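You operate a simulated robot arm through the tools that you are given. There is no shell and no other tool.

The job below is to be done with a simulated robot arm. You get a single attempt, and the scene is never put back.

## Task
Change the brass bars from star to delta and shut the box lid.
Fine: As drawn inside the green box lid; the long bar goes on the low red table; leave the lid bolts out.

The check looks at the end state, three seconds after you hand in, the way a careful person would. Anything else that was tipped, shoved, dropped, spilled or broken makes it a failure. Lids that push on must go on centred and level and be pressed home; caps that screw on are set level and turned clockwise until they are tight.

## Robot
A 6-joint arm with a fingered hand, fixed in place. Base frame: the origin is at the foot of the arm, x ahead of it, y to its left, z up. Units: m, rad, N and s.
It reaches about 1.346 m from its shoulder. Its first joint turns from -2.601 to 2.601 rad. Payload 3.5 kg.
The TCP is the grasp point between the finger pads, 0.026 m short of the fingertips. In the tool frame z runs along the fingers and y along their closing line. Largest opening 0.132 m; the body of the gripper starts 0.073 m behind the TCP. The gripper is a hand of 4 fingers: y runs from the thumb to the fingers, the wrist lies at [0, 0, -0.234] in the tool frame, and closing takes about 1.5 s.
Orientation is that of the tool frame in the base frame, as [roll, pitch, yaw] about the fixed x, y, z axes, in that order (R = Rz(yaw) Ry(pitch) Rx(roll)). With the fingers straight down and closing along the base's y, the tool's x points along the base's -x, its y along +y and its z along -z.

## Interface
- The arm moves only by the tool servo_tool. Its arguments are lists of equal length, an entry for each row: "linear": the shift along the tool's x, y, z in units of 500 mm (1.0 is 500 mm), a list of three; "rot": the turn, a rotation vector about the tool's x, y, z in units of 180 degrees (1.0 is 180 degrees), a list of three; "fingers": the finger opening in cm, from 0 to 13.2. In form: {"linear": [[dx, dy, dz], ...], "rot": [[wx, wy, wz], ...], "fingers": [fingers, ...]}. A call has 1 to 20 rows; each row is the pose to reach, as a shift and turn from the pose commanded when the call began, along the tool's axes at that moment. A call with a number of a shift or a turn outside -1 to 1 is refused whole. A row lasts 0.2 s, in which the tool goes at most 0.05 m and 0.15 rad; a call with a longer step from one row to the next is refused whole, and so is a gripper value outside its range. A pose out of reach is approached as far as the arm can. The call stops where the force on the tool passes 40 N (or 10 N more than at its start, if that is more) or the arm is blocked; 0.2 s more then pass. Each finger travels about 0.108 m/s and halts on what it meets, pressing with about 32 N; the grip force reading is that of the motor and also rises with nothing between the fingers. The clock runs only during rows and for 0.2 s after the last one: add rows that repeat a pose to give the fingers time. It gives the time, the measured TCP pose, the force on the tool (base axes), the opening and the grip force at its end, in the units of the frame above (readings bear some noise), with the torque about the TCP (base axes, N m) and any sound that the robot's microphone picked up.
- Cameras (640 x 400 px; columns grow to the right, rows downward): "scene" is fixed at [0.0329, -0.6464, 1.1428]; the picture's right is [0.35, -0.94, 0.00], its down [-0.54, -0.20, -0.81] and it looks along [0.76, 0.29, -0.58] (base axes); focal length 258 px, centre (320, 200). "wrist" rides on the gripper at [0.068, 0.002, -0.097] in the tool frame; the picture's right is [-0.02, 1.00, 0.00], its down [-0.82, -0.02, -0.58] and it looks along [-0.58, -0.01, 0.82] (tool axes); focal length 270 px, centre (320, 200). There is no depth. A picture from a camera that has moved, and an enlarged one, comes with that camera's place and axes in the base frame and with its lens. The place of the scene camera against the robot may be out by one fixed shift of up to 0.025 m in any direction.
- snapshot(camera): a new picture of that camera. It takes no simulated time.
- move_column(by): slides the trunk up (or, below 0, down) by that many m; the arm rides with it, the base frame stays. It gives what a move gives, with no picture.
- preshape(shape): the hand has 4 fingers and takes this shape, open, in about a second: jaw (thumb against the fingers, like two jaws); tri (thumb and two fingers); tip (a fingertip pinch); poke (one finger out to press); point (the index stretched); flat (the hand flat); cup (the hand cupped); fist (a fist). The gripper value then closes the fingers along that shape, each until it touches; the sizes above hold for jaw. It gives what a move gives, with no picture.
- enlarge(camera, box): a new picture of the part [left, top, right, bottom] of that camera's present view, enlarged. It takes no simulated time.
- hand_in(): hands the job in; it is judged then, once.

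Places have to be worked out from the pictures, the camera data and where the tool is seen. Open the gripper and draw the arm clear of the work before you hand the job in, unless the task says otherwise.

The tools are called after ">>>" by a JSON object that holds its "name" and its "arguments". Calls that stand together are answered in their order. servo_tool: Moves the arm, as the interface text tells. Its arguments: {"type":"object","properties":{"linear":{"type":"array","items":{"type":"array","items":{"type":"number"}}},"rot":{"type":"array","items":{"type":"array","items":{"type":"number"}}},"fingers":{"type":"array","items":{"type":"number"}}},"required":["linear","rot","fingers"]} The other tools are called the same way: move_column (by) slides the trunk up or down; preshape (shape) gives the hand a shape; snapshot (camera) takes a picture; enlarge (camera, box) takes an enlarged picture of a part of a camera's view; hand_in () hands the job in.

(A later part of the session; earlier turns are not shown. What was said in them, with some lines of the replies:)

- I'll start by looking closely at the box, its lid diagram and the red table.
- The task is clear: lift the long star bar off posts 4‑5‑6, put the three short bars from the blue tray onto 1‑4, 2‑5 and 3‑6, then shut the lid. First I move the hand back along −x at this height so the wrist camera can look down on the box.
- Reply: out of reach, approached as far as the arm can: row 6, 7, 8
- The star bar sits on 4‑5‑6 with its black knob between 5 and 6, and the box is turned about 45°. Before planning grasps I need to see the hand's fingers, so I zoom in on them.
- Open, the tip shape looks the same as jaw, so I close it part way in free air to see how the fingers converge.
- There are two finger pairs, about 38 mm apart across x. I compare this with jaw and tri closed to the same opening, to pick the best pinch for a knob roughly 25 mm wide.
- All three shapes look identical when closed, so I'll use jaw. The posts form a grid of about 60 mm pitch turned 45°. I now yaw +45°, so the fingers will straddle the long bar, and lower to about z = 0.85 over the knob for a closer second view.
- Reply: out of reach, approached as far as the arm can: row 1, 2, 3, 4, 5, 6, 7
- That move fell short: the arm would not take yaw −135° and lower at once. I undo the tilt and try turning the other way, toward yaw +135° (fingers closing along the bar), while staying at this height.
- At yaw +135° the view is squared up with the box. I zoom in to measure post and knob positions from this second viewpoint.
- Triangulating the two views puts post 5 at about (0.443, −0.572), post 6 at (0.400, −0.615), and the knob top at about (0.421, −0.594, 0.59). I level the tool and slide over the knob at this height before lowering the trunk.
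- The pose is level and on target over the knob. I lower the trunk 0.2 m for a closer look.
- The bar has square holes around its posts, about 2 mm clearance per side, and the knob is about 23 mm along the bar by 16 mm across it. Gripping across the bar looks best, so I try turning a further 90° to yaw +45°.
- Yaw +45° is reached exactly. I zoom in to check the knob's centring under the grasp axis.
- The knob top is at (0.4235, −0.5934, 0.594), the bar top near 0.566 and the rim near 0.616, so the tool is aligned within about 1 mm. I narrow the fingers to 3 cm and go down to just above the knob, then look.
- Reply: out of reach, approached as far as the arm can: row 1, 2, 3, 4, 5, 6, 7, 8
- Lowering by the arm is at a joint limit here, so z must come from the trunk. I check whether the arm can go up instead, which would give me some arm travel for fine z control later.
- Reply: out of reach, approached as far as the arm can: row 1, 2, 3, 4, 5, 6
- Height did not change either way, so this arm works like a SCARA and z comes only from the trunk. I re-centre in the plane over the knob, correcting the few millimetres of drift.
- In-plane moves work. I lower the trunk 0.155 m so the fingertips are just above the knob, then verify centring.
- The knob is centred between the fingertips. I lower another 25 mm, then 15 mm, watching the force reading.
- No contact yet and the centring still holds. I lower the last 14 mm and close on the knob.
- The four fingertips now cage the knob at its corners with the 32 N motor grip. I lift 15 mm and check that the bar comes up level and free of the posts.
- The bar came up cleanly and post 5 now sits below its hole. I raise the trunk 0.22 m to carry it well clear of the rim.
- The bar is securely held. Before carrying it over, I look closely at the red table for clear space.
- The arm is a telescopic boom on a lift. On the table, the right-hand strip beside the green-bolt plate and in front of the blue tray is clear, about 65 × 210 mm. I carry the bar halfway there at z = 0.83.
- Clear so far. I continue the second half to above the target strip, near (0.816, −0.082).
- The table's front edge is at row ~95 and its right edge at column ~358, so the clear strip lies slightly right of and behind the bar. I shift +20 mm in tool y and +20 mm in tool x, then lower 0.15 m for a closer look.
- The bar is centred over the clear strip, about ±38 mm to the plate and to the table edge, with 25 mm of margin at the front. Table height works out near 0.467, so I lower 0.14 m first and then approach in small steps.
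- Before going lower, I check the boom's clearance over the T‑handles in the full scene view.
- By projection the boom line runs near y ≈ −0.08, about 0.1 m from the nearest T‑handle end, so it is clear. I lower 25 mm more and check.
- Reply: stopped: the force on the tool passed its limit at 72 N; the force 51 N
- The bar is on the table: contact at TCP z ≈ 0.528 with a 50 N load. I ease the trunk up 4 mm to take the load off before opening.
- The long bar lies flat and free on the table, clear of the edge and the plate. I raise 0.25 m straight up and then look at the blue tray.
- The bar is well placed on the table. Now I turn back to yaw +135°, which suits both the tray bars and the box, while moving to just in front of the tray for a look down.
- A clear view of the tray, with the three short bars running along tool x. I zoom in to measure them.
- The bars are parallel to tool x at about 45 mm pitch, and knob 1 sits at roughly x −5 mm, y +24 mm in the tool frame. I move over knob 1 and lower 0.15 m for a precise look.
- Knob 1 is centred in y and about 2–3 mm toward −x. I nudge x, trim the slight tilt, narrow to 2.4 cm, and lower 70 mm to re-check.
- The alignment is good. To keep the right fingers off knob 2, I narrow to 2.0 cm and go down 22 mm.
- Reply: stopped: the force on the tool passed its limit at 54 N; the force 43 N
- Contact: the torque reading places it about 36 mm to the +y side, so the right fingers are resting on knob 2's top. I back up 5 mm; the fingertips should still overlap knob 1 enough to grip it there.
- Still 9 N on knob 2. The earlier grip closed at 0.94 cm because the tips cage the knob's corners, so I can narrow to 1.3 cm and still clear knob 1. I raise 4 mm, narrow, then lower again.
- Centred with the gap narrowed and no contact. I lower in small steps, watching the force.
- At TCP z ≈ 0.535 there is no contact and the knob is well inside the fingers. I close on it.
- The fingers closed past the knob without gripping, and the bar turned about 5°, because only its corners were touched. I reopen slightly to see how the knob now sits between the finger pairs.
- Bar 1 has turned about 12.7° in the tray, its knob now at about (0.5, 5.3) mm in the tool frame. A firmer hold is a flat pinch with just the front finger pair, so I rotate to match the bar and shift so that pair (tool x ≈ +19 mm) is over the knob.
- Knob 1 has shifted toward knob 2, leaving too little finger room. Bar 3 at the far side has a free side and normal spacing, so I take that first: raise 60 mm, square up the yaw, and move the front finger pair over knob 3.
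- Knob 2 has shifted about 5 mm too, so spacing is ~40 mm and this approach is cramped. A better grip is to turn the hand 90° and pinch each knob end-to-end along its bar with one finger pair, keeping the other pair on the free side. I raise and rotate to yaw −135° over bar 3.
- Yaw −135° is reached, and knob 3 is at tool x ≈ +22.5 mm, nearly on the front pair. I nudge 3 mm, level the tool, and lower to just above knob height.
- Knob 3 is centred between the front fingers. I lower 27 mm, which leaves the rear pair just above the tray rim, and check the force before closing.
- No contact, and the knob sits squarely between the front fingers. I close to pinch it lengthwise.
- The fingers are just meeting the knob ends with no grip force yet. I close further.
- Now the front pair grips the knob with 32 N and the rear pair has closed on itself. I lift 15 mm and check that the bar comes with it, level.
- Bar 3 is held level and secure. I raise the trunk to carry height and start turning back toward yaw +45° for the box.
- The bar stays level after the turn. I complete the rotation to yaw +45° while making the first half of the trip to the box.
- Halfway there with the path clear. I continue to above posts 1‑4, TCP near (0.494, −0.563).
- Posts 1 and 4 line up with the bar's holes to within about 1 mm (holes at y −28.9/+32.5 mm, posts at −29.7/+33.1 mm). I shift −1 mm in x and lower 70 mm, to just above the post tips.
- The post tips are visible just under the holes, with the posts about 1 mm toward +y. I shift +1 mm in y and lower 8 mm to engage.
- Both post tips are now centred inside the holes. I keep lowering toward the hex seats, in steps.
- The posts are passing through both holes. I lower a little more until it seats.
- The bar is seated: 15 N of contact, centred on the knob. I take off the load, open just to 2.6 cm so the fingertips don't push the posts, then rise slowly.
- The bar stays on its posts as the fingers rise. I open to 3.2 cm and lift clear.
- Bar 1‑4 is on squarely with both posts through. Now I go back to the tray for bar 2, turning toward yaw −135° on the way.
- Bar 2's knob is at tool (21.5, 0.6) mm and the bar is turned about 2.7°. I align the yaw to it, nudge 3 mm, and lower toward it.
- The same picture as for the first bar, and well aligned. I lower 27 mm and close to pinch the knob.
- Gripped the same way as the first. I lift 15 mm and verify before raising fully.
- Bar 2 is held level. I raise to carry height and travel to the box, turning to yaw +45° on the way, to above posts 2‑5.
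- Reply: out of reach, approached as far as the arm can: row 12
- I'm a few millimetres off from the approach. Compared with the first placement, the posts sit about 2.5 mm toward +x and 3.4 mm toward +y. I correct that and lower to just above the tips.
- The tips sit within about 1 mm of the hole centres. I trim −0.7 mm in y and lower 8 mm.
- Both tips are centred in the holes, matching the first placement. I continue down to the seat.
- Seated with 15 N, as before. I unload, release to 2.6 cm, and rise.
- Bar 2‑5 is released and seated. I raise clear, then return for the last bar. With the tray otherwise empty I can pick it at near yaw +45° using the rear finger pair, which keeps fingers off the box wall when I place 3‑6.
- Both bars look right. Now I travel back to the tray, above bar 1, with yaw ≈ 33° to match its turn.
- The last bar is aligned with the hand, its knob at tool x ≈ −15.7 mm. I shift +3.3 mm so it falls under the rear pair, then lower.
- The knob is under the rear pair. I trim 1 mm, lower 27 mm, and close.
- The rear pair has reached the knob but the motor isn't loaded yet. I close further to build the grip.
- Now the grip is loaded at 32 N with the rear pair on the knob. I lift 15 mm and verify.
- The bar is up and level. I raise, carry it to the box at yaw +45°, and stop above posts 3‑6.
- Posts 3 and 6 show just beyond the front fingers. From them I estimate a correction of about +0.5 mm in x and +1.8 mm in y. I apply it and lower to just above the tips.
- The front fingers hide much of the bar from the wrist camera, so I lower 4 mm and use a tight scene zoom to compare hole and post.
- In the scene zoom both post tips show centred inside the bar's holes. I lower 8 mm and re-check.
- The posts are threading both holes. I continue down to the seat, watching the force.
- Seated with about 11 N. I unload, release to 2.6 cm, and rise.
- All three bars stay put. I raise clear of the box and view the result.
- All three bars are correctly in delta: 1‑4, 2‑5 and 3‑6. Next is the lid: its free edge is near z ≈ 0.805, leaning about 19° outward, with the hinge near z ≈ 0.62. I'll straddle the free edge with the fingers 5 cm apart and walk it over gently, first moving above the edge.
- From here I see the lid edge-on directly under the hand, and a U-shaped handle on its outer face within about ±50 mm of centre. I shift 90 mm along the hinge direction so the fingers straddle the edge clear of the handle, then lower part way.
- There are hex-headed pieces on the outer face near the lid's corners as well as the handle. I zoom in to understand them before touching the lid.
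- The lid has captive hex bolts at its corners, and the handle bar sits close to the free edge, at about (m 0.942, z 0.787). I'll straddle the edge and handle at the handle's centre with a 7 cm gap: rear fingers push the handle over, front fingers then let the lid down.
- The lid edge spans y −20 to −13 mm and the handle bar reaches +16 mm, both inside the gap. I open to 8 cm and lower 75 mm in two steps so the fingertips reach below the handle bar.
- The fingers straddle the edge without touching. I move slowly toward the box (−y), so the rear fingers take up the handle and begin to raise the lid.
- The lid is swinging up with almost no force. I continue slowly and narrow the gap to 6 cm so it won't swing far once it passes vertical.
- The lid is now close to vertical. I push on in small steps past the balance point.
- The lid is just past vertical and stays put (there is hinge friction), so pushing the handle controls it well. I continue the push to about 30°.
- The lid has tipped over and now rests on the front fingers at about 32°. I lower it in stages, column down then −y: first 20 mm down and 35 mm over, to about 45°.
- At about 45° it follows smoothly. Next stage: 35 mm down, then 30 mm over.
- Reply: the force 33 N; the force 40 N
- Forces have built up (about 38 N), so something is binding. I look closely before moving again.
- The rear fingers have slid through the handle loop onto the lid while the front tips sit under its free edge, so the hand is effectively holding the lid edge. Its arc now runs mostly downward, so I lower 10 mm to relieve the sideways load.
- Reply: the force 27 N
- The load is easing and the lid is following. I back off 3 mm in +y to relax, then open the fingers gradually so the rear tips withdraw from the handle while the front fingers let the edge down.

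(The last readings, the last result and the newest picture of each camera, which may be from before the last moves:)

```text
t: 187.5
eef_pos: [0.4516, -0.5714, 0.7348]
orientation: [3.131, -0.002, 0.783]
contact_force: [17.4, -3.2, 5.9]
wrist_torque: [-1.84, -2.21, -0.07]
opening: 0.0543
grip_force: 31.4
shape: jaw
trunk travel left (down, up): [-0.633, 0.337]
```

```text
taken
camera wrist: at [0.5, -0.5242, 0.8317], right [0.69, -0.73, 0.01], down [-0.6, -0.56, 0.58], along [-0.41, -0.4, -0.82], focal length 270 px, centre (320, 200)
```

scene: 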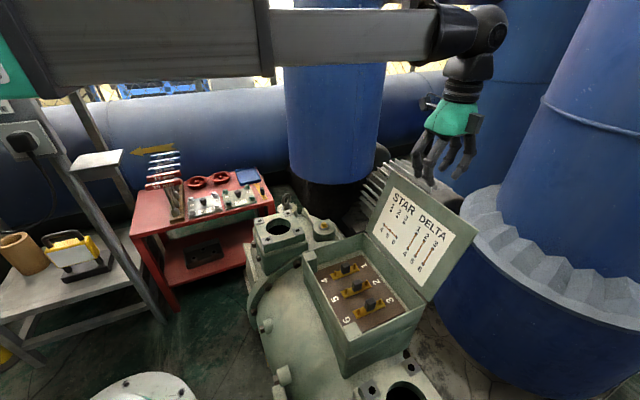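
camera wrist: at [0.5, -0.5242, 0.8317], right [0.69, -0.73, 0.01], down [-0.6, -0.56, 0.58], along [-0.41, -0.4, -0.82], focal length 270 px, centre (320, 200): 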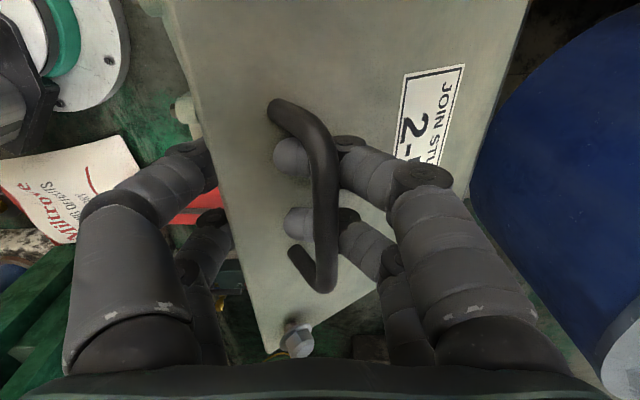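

The front tips are under the lid's edge and the rear tips are through the handle. I open to 7.5 cm and look.

>>> {"name": "servo_tool", "arguments": {"linear": [[0, 0, 0], [0, 0, 0], [0, 0, 0], [0, 0, 0], [0, 0, 0]], "rot": [[0, 0, 0], [0, 0, 0], [0, 0, 0], [0, 0, 0], [0, 0, 0]], "fingers": [6.3, 6.6, 7, 7.5, 7.5]}}

>>> {"name": "snapshot", "arguments": {"camera": "wrist"}}

>>> {"name": "enlarge", "arguments": {"camera": "scene", "box": [320, 180, 420, 300]}}

```text
t: 188.7
eef_pos: [0.4504, -0.5709, 0.7347]
orientation: [3.142, 0.001, 0.783]
contact_force: [-3.2, 1.6, -1.9]
wrist_torque: [-0.09, -0.03, 0.09]
opening: 0.0761
grip_force: 0.1
shape: jaw
trunk travel left (down, up): [-0.633, 0.337]
```

```text
taken
camera wrist: at [0.4987, -0.524, 0.8317], right [0.69, -0.73, 0.0], down [-0.59, -0.56, 0.58], along [-0.42, -0.4, -0.82], focal length 270 px, centre (320, 200)
```

wrist: 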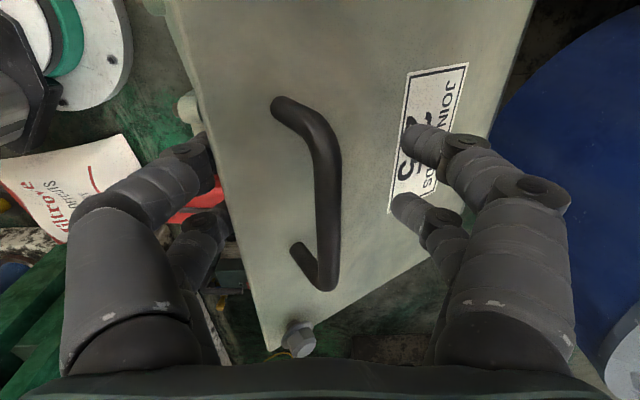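

```text
3.33 times, centred on (370, 240) of scene
camera zoom: at [0.0329, -0.6464, 1.1428], right [0.35, -0.94, 0.0], down [-0.54, -0.2, -0.81], along [0.76, 0.29, -0.58], focal length 862 px, centre (153, 67)
```

zoom: 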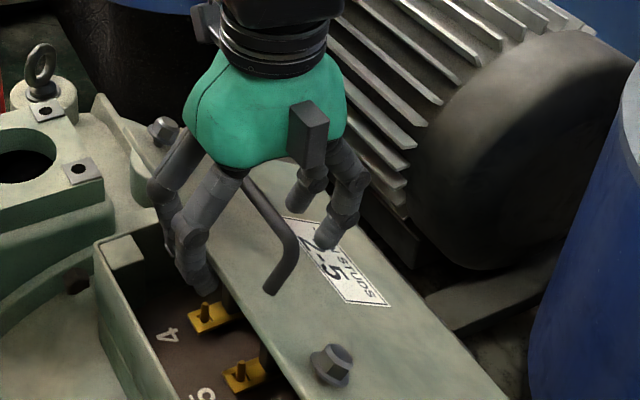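

The rear fingers are free and the lid rests lightly on the front fingers at about 58°. I lower another 18 mm, then ease −y so the edge slides down.

>>> {"name": "move_column", "arguments": {"by": -0.018}}

>>> {"name": "snapshot", "arguments": {"camera": "wrist"}}

```text
t: 189.3
eef_pos: [0.4491, -0.5704, 0.7177]
orientation: [3.138, -0.001, 0.784]
contact_force: [-10.2, 8.8, 13.2]
wrist_torque: [-0.67, -0.7, 0.17]
opening: 0.0622
grip_force: 14.6
shape: jaw
trunk travel left (down, up): [-0.615, 0.355]
```

```text
taken
camera wrist: at [0.4978, -0.5228, 0.8149], right [0.69, -0.73, 0.0], down [-0.59, -0.56, 0.58], along [-0.42, -0.4, -0.82], focal length 270 px, centre (320, 200)
```

wrist: 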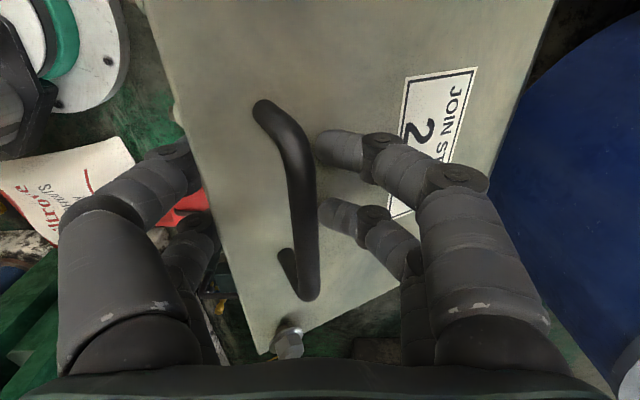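

The rear tips now touch the lid's top while the front tips carry its edge, so the lid is lightly pinched and I can carry it down along its arc. I continue in small steps: −5 mm in y, then 15 mm down.

>>> {"name": "servo_tool", "arguments": {"linear": [[0, -0.01, 0], [0, -0.01, 0], [0, -0.01, 0]], "rot": [[0, 0, 0], [0, 0, 0], [0, 0, 0]], "fingers": [7, 7, 7]}}

>>> {"name": "move_column", "arguments": {"by": -0.015}}

>>> {"name": "snapshot", "arguments": {"camera": "wrist"}}

>>> {"name": "enlarge", "arguments": {"camera": "scene", "box": [310, 190, 420, 310]}}

```text
t: 190.1
eef_pos: [0.4466, -0.567, 0.7185]
orientation: [3.135, 0.0, 0.783]
contact_force: [-7.9, 5.6, 16.4]
wrist_torque: [-1.15, -1.32, 0.1]
opening: 0.0589
grip_force: 24.4
shape: jaw
trunk travel left (down, up): [-0.615, 0.355]
```

```text
t: 190.6
eef_pos: [0.4402, -0.5601, 0.7097]
orientation: [-3.126, -0.001, 0.785]
contact_force: [-14.4, 14.3, 8.8]
wrist_torque: [0.02, -0.24, 0.12]
opening: 0.0416
grip_force: 31.7
shape: jaw
trunk travel left (down, up): [-0.606, 0.364]
stopped: the force on the tool passed its limit at 43 N (the readings are from after the stop); the commanded pose is now the measured one
```

```text
taken
camera wrist: at [0.4893, -0.5137, 0.8061], right [0.69, -0.73, -0.01], down [-0.59, -0.57, 0.58], along [-0.43, -0.39, -0.82], focal length 270 px, centre (320, 200)
```

wrist: 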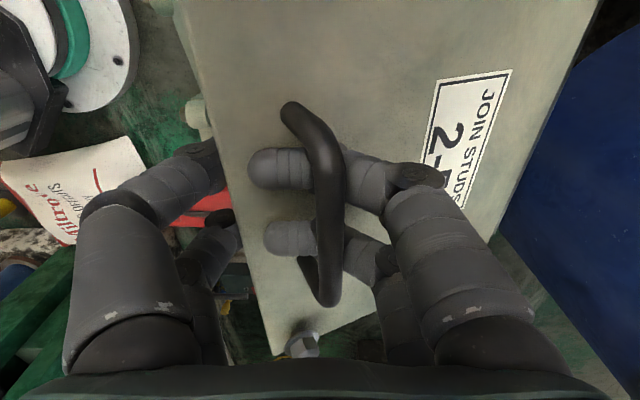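

```text
3.33 times, centred on (365, 250) of scene
camera zoom: at [0.0329, -0.6464, 1.1428], right [0.35, -0.94, 0.0], down [-0.54, -0.2, -0.81], along [0.76, 0.29, -0.58], focal length 862 px, centre (170, 33)
```

zoom: 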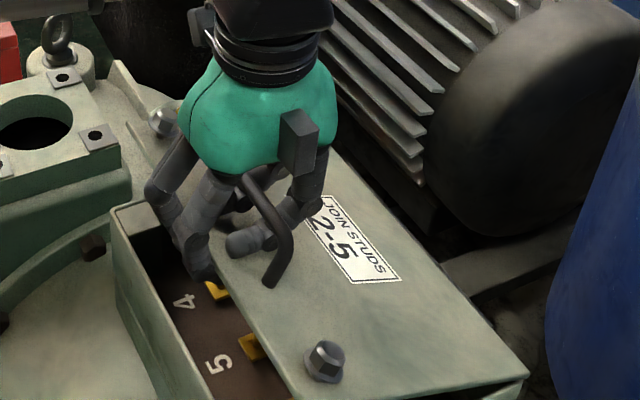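

The rear fingers curled through the handle loop again. The better way is a very wide hand so only the front fingers touch the lid's edge. First I open to 8 cm to free the rear fingers, as worked before.

>>> {"name": "servo_tool", "arguments": {"linear": [[0, 0, 0], [0, 0, 0], [0, 0, 0], [0, 0, 0], [0, 0, 0], [0, 0, 0]], "rot": [[0, 0, 0], [0, 0, 0], [0, 0, 0], [0, 0, 0], [0, 0, 0], [0, 0, 0]], "fingers": [5, 6, 7, 8, 8, 8]}}

>>> {"name": "snapshot", "arguments": {"camera": "wrist"}}

>>> {"name": "enlarge", "arguments": {"camera": "scene", "box": [310, 190, 420, 310]}}

```text
t: 192.0
eef_pos: [0.4428, -0.5631, 0.7081]
orientation: [-3.133, 0.0, 0.784]
contact_force: [-0.3, 1.2, -2.6]
wrist_torque: [-0.05, -0.04, 0.06]
opening: 0.0802
grip_force: 0.1
shape: jaw
trunk travel left (down, up): [-0.606, 0.364]
```

```text
taken
camera wrist: at [0.4923, -0.5168, 0.805], right [0.69, -0.73, -0.01], down [-0.59, -0.57, 0.58], along [-0.42, -0.39, -0.82], focal length 270 px, centre (320, 200)
```

wrist: 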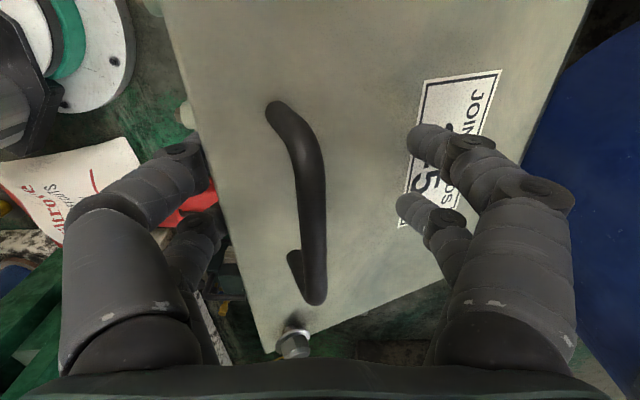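

```text
3.33 times, centred on (365, 250) of scene
camera zoom: at [0.0329, -0.6464, 1.1428], right [0.35, -0.94, 0.0], down [-0.54, -0.2, -0.81], along [0.76, 0.29, -0.58], focal length 862 px, centre (170, 33)
```

zoom: 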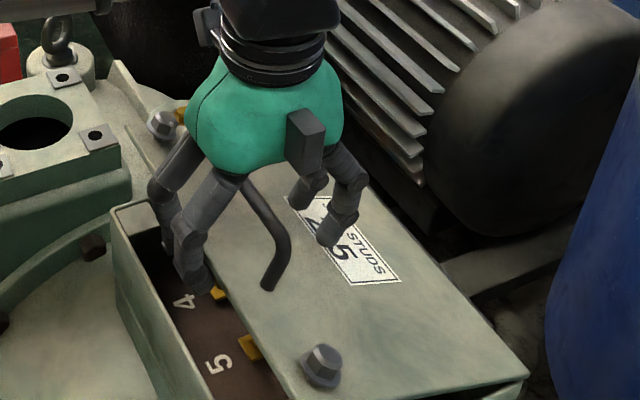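

The rear fingers are free again and the load on the tool is only about 3 N, so the lid is light. I widen to 13 cm while shifting +25 mm so the front fingers stay at the lid's edge.

>>> {"name": "servo_tool", "arguments": {"linear": [[0, 0.01, 0], [0, 0.02, 0], [0, 0.03, 0], [0, 0.04, 0], [0, 0.05, 0], [0, 0.05, 0]], "rot": [[0, 0, 0], [0, 0, 0], [0, 0, 0], [0, 0, 0], [0, 0, 0], [0, 0, 0]], "fingers": [9, 10, 11, 12, 13, 13]}}

>>> {"name": "snapshot", "arguments": {"camera": "wrist"}}

>>> {"name": "enlarge", "arguments": {"camera": "scene", "box": [310, 190, 420, 310]}}

```text
t: 193.4
eef_pos: [0.4592, -0.5803, 0.7071]
orientation: [-3.131, 0.001, 0.784]
contact_force: [-7.1, 6.4, 0.3]
wrist_torque: [0.09, 0.1, 0.06]
opening: 0.131
grip_force: 0.1
shape: jaw
trunk travel left (down, up): [-0.606, 0.364]
```

```text
taken
camera wrist: at [0.5091, -0.5341, 0.8054], right [0.69, -0.73, -0.01], down [-0.59, -0.57, 0.58], along [-0.43, -0.39, -0.82], focal length 270 px, centre (320, 200)
```

wrist: 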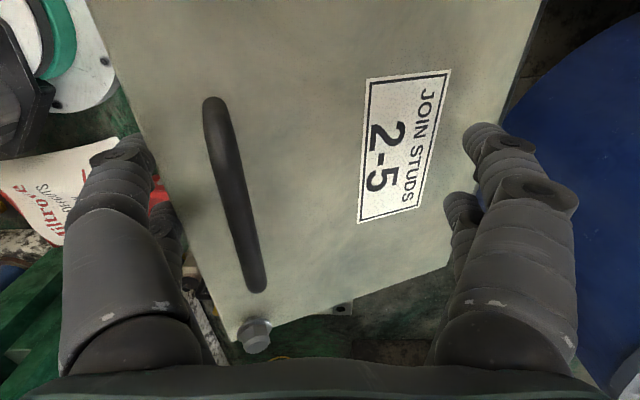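

```text
3.33 times, centred on (365, 250) of scene
camera zoom: at [0.0329, -0.6464, 1.1428], right [0.35, -0.94, 0.0], down [-0.54, -0.2, -0.81], along [0.76, 0.29, -0.58], focal length 862 px, centre (170, 33)
```

zoom: 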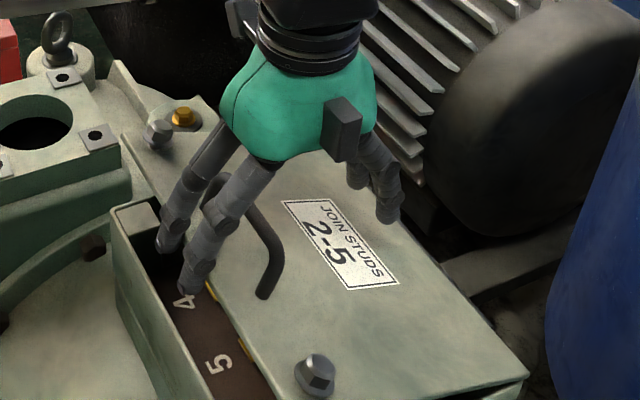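

Now the edge leans only sideways on the front fingers (about 10 N) and the rear fingers are well clear. I lower 15 mm and then ease −y to let it down.

>>> {"name": "move_column", "arguments": {"by": -0.015}}

>>> {"name": "servo_tool", "arguments": {"linear": [[0, -0.004, 0], [0, -0.008, 0], [0, -0.012, 0], [0, -0.016, 0], [0, -0.016, 0]], "rot": [[0, 0, 0], [0, 0, 0], [0, 0, 0], [0, 0, 0], [0, 0, 0]], "fingers": [13, 13, 13, 13, 13]}}

>>> {"name": "snapshot", "arguments": {"camera": "wrist"}}

>>> {"name": "enlarge", "arguments": {"camera": "scene", "box": [310, 190, 420, 310]}}

```text
t: 194.0
eef_pos: [0.4594, -0.5803, 0.6942]
orientation: [-3.131, 0.0, 0.784]
contact_force: [-11.0, 10.0, 2.0]
wrist_torque: [0.13, 0.17, 0.13]
opening: 0.1314
grip_force: 0.0
shape: jaw
trunk travel left (down, up): [-0.591, 0.379]
```

```text
t: 195.2
eef_pos: [0.4548, -0.5753, 0.6931]
orientation: [-3.134, -0.001, 0.785]
contact_force: [-4.7, 3.4, -0.2]
wrist_torque: [0.01, -0.01, 0.01]
opening: 0.1307
grip_force: 0.0
shape: jaw
trunk travel left (down, up): [-0.591, 0.379]
```

```text
taken
camera wrist: at [0.5043, -0.5292, 0.7902], right [0.69, -0.73, -0.01], down [-0.59, -0.57, 0.58], along [-0.42, -0.39, -0.82], focal length 270 px, centre (320, 200)
```

wrist: 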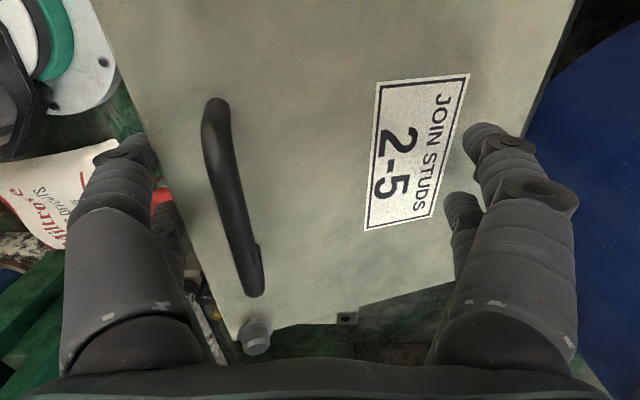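

```text
3.33 times, centred on (365, 250) of scene
camera zoom: at [0.0329, -0.6464, 1.1428], right [0.35, -0.94, 0.0], down [-0.54, -0.2, -0.81], along [0.76, 0.29, -0.58], focal length 862 px, centre (170, 33)
```

zoom: 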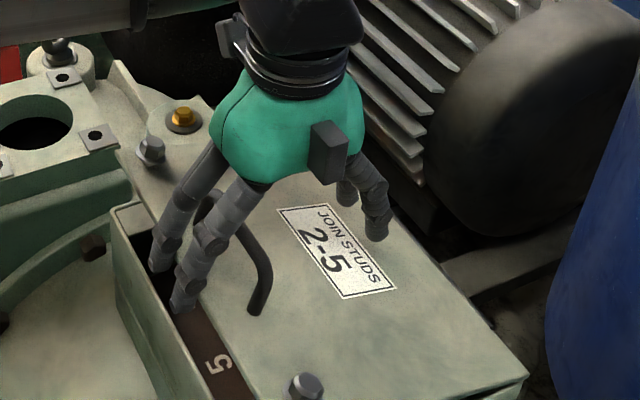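

The lid is at about 75° and following well. Another small step: 12 mm down and 6 mm over.

>>> {"name": "move_column", "arguments": {"by": -0.012}}

>>> {"name": "servo_tool", "arguments": {"linear": [[0, -0.004, 0], [0, -0.008, 0], [0, -0.012, 0], [0, -0.012, 0]], "rot": [[0, 0, 0], [0, 0, 0], [0, 0, 0], [0, 0, 0]], "fingers": [13, 13, 13, 13]}}

>>> {"name": "snapshot", "arguments": {"camera": "wrist"}}

>>> {"name": "enlarge", "arguments": {"camera": "scene", "box": [310, 190, 420, 310]}}

```text
t: 195.8
eef_pos: [0.4542, -0.5755, 0.6812]
orientation: [-3.131, -0.001, 0.784]
contact_force: [-8.2, 8.0, 0.3]
wrist_torque: [0.03, 0.01, 0.04]
opening: 0.1306
grip_force: 0.1
shape: jaw
trunk travel left (down, up): [-0.579, 0.391]
```

```text
t: 196.8
eef_pos: [0.4499, -0.5727, 0.6803]
orientation: [-3.133, 0.0, 0.783]
contact_force: [-2.1, 1.8, -2.2]
wrist_torque: [-0.03, -0.03, -0.02]
opening: 0.1302
grip_force: 0.1
shape: jaw
trunk travel left (down, up): [-0.579, 0.391]
```

```text
taken
camera wrist: at [0.4995, -0.5255, 0.7781], right [0.69, -0.73, -0.01], down [-0.59, -0.57, 0.58], along [-0.42, -0.39, -0.82], focal length 270 px, centre (320, 200)
```

wrist: 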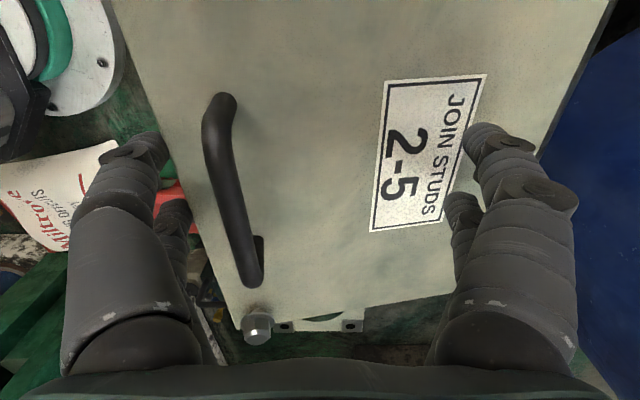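

```text
3.33 times, centred on (365, 250) of scene
camera zoom: at [0.0329, -0.6464, 1.1428], right [0.35, -0.94, 0.0], down [-0.54, -0.2, -0.81], along [0.76, 0.29, -0.58], focal length 862 px, centre (170, 33)
```

zoom: 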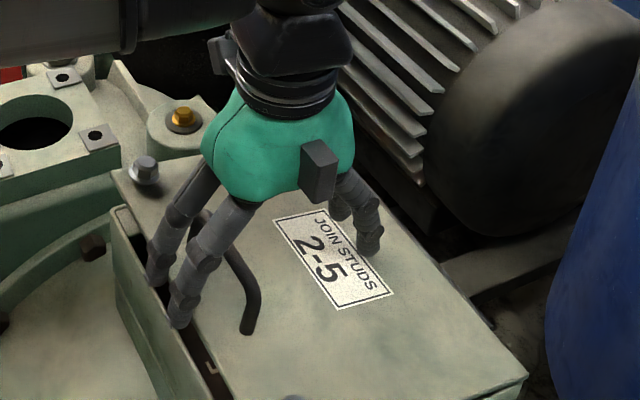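

The gap at the free edge is now small. I ease another 8 mm over so the edge can slide off the fingertips.

>>> {"name": "servo_tool", "arguments": {"linear": [[0, -0.004, 0], [0, -0.008, 0], [0, -0.012, 0], [0, -0.016, 0], [0, -0.016, 0]], "rot": [[0, 0, 0], [0, 0, 0], [0, 0, 0], [0, 0, 0], [0, 0, 0]], "fingers": [13, 13, 13, 13, 13]}}

>>> {"name": "snapshot", "arguments": {"camera": "wrist"}}

>>> {"name": "enlarge", "arguments": {"camera": "scene", "box": [300, 190, 420, 320]}}

```text
t: 198.0
eef_pos: [0.4451, -0.5658, 0.6811]
orientation: [-3.132, 0.001, 0.786]
contact_force: [0.0, -0.2, 0.3]
wrist_torque: [-0.02, -0.02, 0.02]
opening: 0.1302
grip_force: 0.1
shape: jaw
trunk travel left (down, up): [-0.579, 0.391]
```

```text
taken
camera wrist: at [0.4939, -0.5196, 0.778], right [0.69, -0.73, -0.01], down [-0.59, -0.57, 0.58], along [-0.42, -0.39, -0.82], focal length 270 px, centre (320, 200)
```

wrist: 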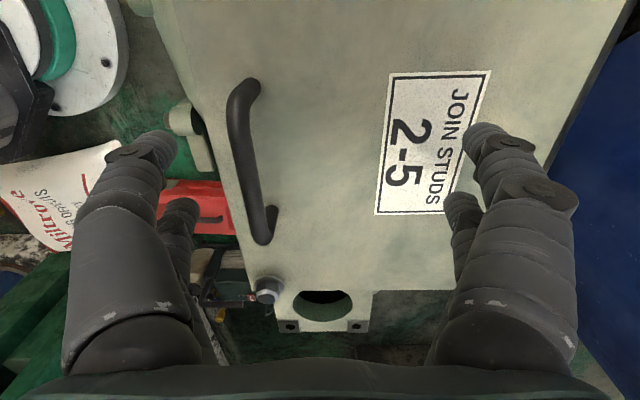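

```text
3.08 times, centred on (360, 255) of scene
camera zoom: at [0.0329, -0.6464, 1.1428], right [0.35, -0.94, 0.0], down [-0.54, -0.2, -0.81], along [0.76, 0.29, -0.58], focal length 796 px, centre (197, 31)
```

zoom: 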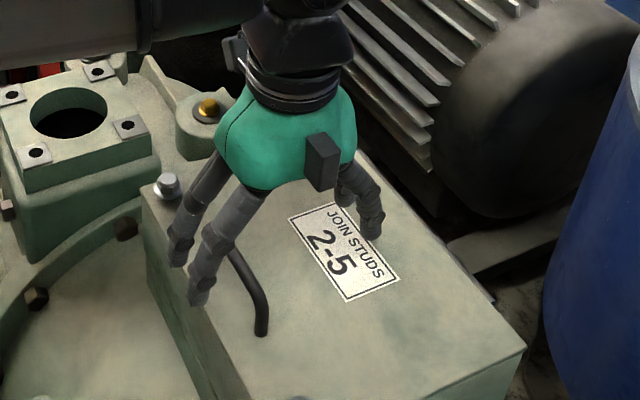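

The lid has dropped shut. I raise the hand and look at whether it sits flush.

>>> {"name": "move_column", "arguments": {"by": 0.12}}

>>> {"name": "snapshot", "arguments": {"camera": "wrist"}}

>>> {"name": "enlarge", "arguments": {"camera": "scene", "box": [290, 200, 450, 370]}}

>>> {"name": "snapshot", "arguments": {"camera": "scene"}}

```text
t: 199.5
eef_pos: [0.4451, -0.5666, 0.8003]
orientation: [-3.13, -0.001, 0.784]
contact_force: [0.6, -0.5, -0.4]
wrist_torque: [0.02, 0.0, 0.01]
opening: 0.1299
grip_force: 0.1
shape: jaw
trunk travel left (down, up): [-0.699, 0.271]
```

```text
taken
camera wrist: at [0.494, -0.5196, 0.898], right [0.69, -0.73, -0.01], down [-0.59, -0.57, 0.58], along [-0.42, -0.39, -0.82], focal length 270 px, centre (320, 200)
```

wrist: 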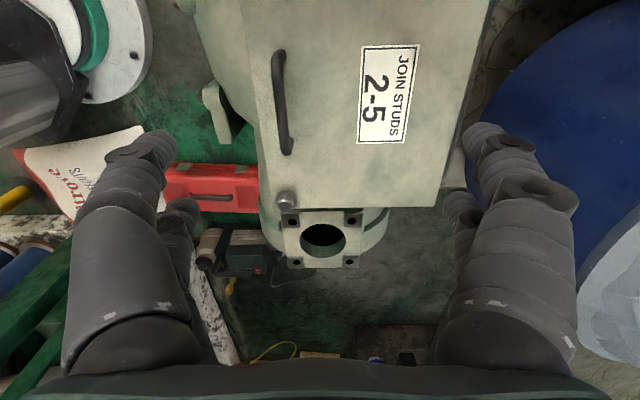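

```text
2.35 times, centred on (370, 285) of scene
camera zoom: at [0.0329, -0.6464, 1.1428], right [0.35, -0.94, 0.0], down [-0.54, -0.2, -0.81], along [0.76, 0.29, -0.58], focal length 608 px, centre (202, 0)
```

zoom: 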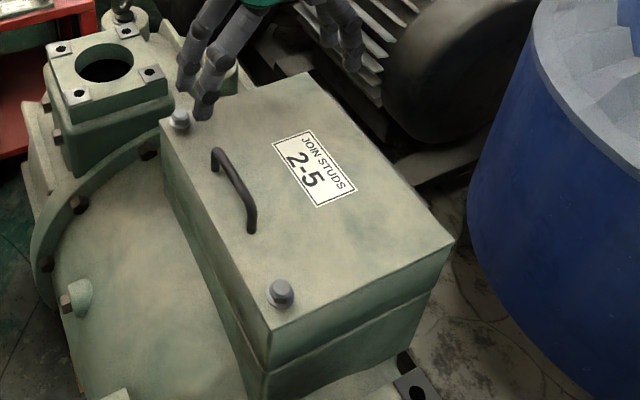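

```text
taken
```

scene: 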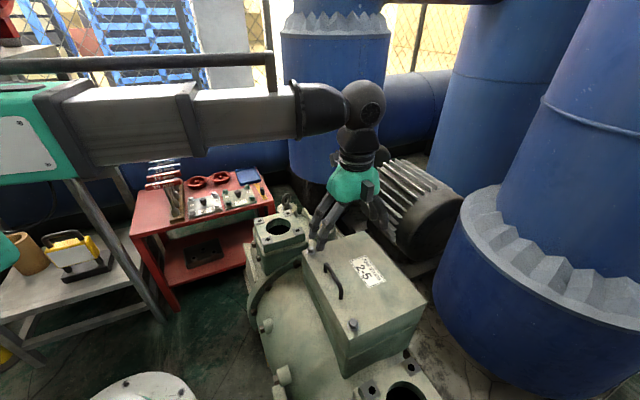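

The lid is closed and looks level and flush with no gap. To be sure it's home, I'll press it lightly: close the fingers, move over the lid between handle and label, and come down.

>>> {"name": "servo_tool", "arguments": {"linear": [[-0.008, 0.03, 0], [-0.016, 0.06, 0], [-0.016, 0.06, 0], [-0.016, 0.06, 0], [-0.016, 0.06, 0], [-0.016, 0.06, 0], [-0.016, 0.06, 0], [-0.016, 0.06, 0]], "rot": [[-0.003, 0, 0], [-0.003, 0, 0], [-0.003, 0, 0], [-0.003, 0, 0], [-0.003, 0, 0], [-0.003, 0, 0], [-0.003, 0, 0], [-0.003, 0, 0]], "fingers": [11, 9, 7, 5, 3, 1, 0, 0]}}

>>> {"name": "move_column", "arguments": {"by": -0.12}}

>>> {"name": "snapshot", "arguments": {"camera": "wrist"}}

>>> {"name": "enlarge", "arguments": {"camera": "scene", "box": [290, 200, 450, 370]}}

```text
t: 201.3
eef_pos: [0.4596, -0.5926, 0.8005]
orientation: [3.14, -0.001, 0.784]
contact_force: [-0.2, -0.2, -0.1]
wrist_torque: [0.01, 0.01, 0.02]
opening: 0.0
grip_force: 31.9
shape: jaw
trunk travel left (down, up): [-0.699, 0.271]
```

```text
t: 202.8
eef_pos: [0.4594, -0.5921, 0.6816]
orientation: [3.141, 0.0, 0.784]
contact_force: [0.2, -0.5, -0.7]
wrist_torque: [-0.01, 0.02, -0.02]
opening: 0.0001
grip_force: 32.2
shape: jaw
trunk travel left (down, up): [-0.579, 0.391]
```

```text
taken
camera wrist: at [0.5091, -0.5455, 0.7781], right [0.69, -0.73, 0.0], down [-0.59, -0.56, 0.58], along [-0.42, -0.4, -0.82], focal length 270 px, centre (320, 200)
```

wrist: 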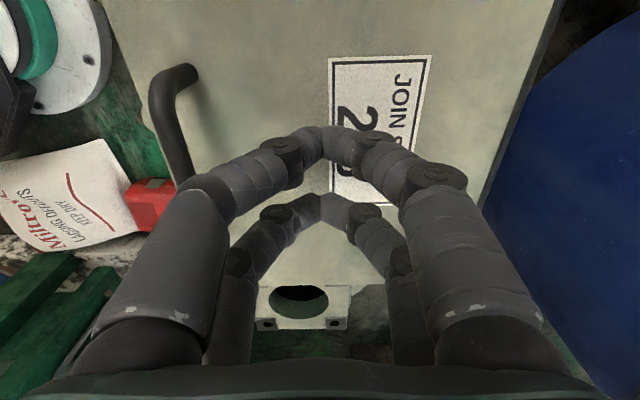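

```text
2.35 times, centred on (370, 285) of scene
camera zoom: at [0.0329, -0.6464, 1.1428], right [0.35, -0.94, 0.0], down [-0.54, -0.2, -0.81], along [0.76, 0.29, -0.58], focal length 608 px, centre (202, 0)
```

zoom: 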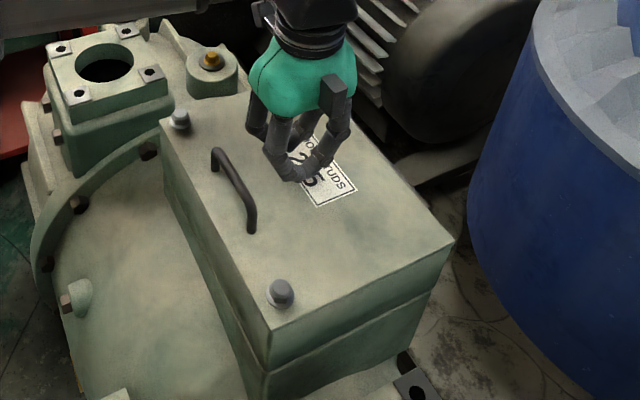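

>>> {"name": "move_column", "arguments": {"by": -0.02}}

>>> {"name": "move_column", "arguments": {"by": -0.006}}

```text
t: 203.5
eef_pos: [0.4603, -0.593, 0.6605]
orientation: [-3.141, 0.0, 0.784]
contact_force: [-0.6, 0.7, 0.0]
wrist_torque: [-0.01, -0.01, 0.01]
opening: 0.0
grip_force: 31.6
shape: jaw
trunk travel left (down, up): [-0.559, 0.411]
```

```text
t: 204.0
eef_pos: [0.4604, -0.5922, 0.6589]
orientation: [3.135, 0.002, 0.783]
contact_force: [-1.3, -0.4, 32.4]
wrist_torque: [0.17, -0.17, 0.01]
opening: 0.0
grip_force: 31.9
shape: jaw
trunk travel left (down, up): [-0.555, 0.415]
stopped: the force on the tool passed its limit at 46 N (the readings are from after the stop); the commanded pose is now the measured one
```

The lid is firm under about 46 N, so it's fully home. I raise up, open the hand, and check everything.

>>> {"name": "move_column", "arguments": {"by": 0.25}}

>>> {"name": "servo_tool", "arguments": {"linear": [[0.03, 0, 0], [0.1, 0, 0], [0.18, 0, 0], [0.26, 0, 0], [0.34, 0, 0], [0.42, 0, 0], [0.48, 0, 0], [0.48, 0, 0]], "rot": [[0, 0, 0], [0, 0, 0], [0, 0, 0], [0, 0, 0], [0, 0, 0], [0, 0, 0], [0, 0, 0], [0, 0, 0]], "fingers": [2, 4, 6, 8, 10, 10, 10, 10]}}

>>> {"name": "snapshot", "arguments": {"camera": "scene"}}

>>> {"name": "enlarge", "arguments": {"camera": "scene", "box": [290, 200, 450, 390]}}

>>> {"name": "enlarge", "arguments": {"camera": "scene", "box": [120, 140, 290, 270]}}

>>> {"name": "snapshot", "arguments": {"camera": "wrist"}}

```text
t: 206.6
eef_pos: [0.4608, -0.5931, 0.9061]
orientation: [3.138, -0.001, 0.784]
contact_force: [0.7, -1.2, 0.3]
wrist_torque: [0.01, 0.0, -0.02]
opening: 0.0
grip_force: 32.0
shape: jaw
trunk travel left (down, up): [-0.805, 0.165]
```

```text
t: 208.3
eef_pos: [0.63, -0.4245, 0.9056]
orientation: [3.139, 0.001, 0.782]
contact_force: [0.2, 0.1, -0.5]
wrist_torque: [0.0, 0.01, 0.01]
opening: 0.0999
grip_force: 0.1
shape: jaw
trunk travel left (down, up): [-0.805, 0.165]
```

```text
taken
```

scene: 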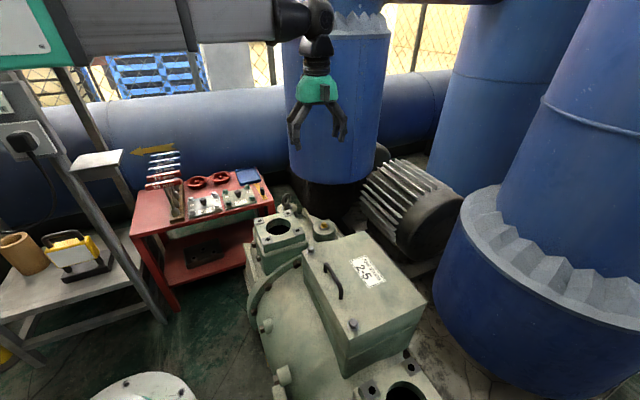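

```text
2.11 times, centred on (370, 295) of scene
camera zoom: at [0.0329, -0.6464, 1.1428], right [0.35, -0.94, 0.0], down [-0.54, -0.2, -0.81], along [0.76, 0.29, -0.58], focal length 544 px, centre (215, 0)
```

zoom: 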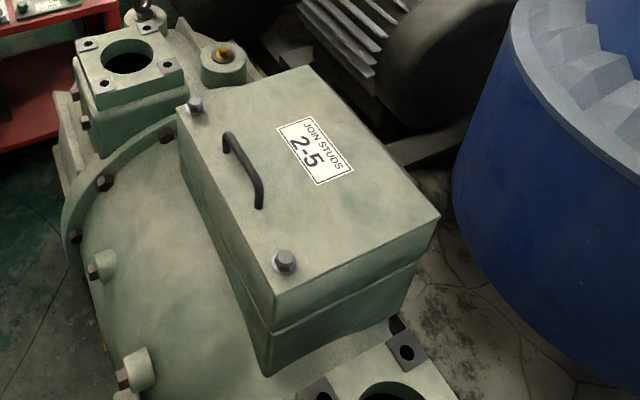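

```text
3.08 times, centred on (205, 205) of scene
camera zoom: at [0.0329, -0.6464, 1.1428], right [0.35, -0.94, 0.0], down [-0.54, -0.2, -0.81], along [0.76, 0.29, -0.58], focal length 796 px, centre (674, 185)
```

zoom: 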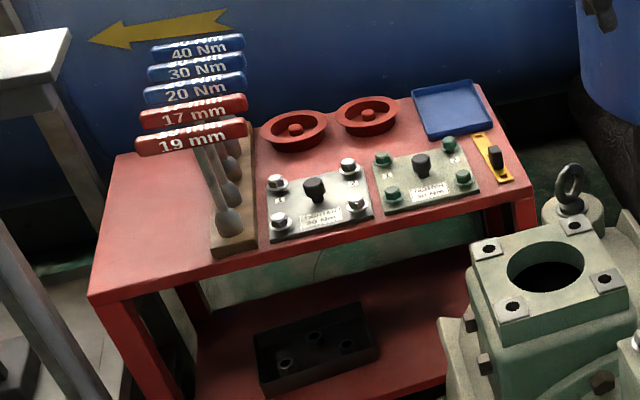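

```text
taken
camera wrist: at [0.6784, -0.3777, 1.0031], right [0.69, -0.73, 0.0], down [-0.59, -0.56, 0.58], along [-0.42, -0.4, -0.82], focal length 270 px, centre (320, 200)
```

wrist: 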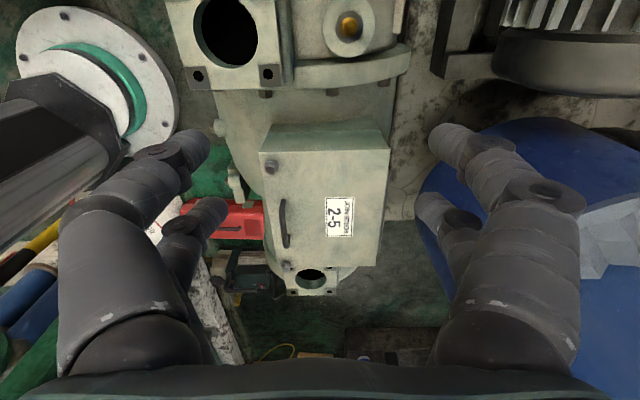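

Everything checks out: three bars in delta under a shut lid with its bolts untouched, the long bar flat on the red table, and the tray and tools in place. I raise the open hand a little further clear before handing in.

>>> {"name": "move_column", "arguments": {"by": 0.08}}

>>> {"name": "enlarge", "arguments": {"camera": "scene", "box": [290, 210, 450, 390]}}

```text
t: 209.5
eef_pos: [0.6286, -0.4262, 0.9848]
orientation: [3.138, 0.001, 0.785]
contact_force: [-0.2, -0.2, 0.0]
wrist_torque: [0.0, -0.03, 0.0]
opening: 0.1
grip_force: 0.0
shape: jaw
trunk travel left (down, up): [-0.885, 0.085]
```

```text
2.22 times, centred on (370, 300) of scene
camera zoom: at [0.0329, -0.6464, 1.1428], right [0.35, -0.94, 0.0], down [-0.54, -0.2, -0.81], along [0.76, 0.29, -0.58], focal length 574 px, centre (209, -22)
```

zoom: 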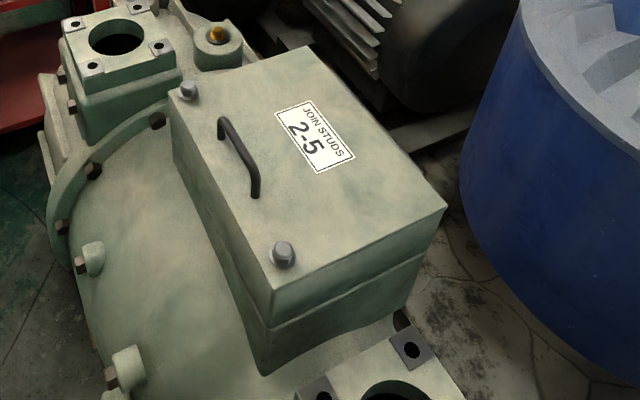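

The lid is flush, the hand is open, and the arm is clear. Handing in.

>>> {"name": "hand_in", "arguments": {}}

```text
The job is handed in.
```

The terminal bars are changed from star to delta and the box lid is shut. The job is handed in, and no result from the check has come back yet.

- **Bars:** the three short bars link 1‑4, 2‑5 and 3‑6, as drawn inside the lid. Each is seated with both posts through its holes.
- **Long bar:** it lies flat on the top of the red table, in front of the blue tray.
- **Lid:** it looks level and flush in the pictures, and it held firm when pressed to about 46 N. I eased it down by its edge until it was nearly closed, so it only dropped the last few centimetres. The lid bolts were left undone.
- **Contact along the way:**
  - In the tray, the hand pressed one short bar by its knob and nudged two of them before I changed grip.
  - On the way down, the lid jammed against the fingers for a moment, with up to about 43 N on the tool.
  - The last pictures show no sign of damage, and the tray does not appear to have moved.

A label on the outside of the lid reads "JOIN STUDS 2-5". I followed the delta drawing inside, which includes that link.
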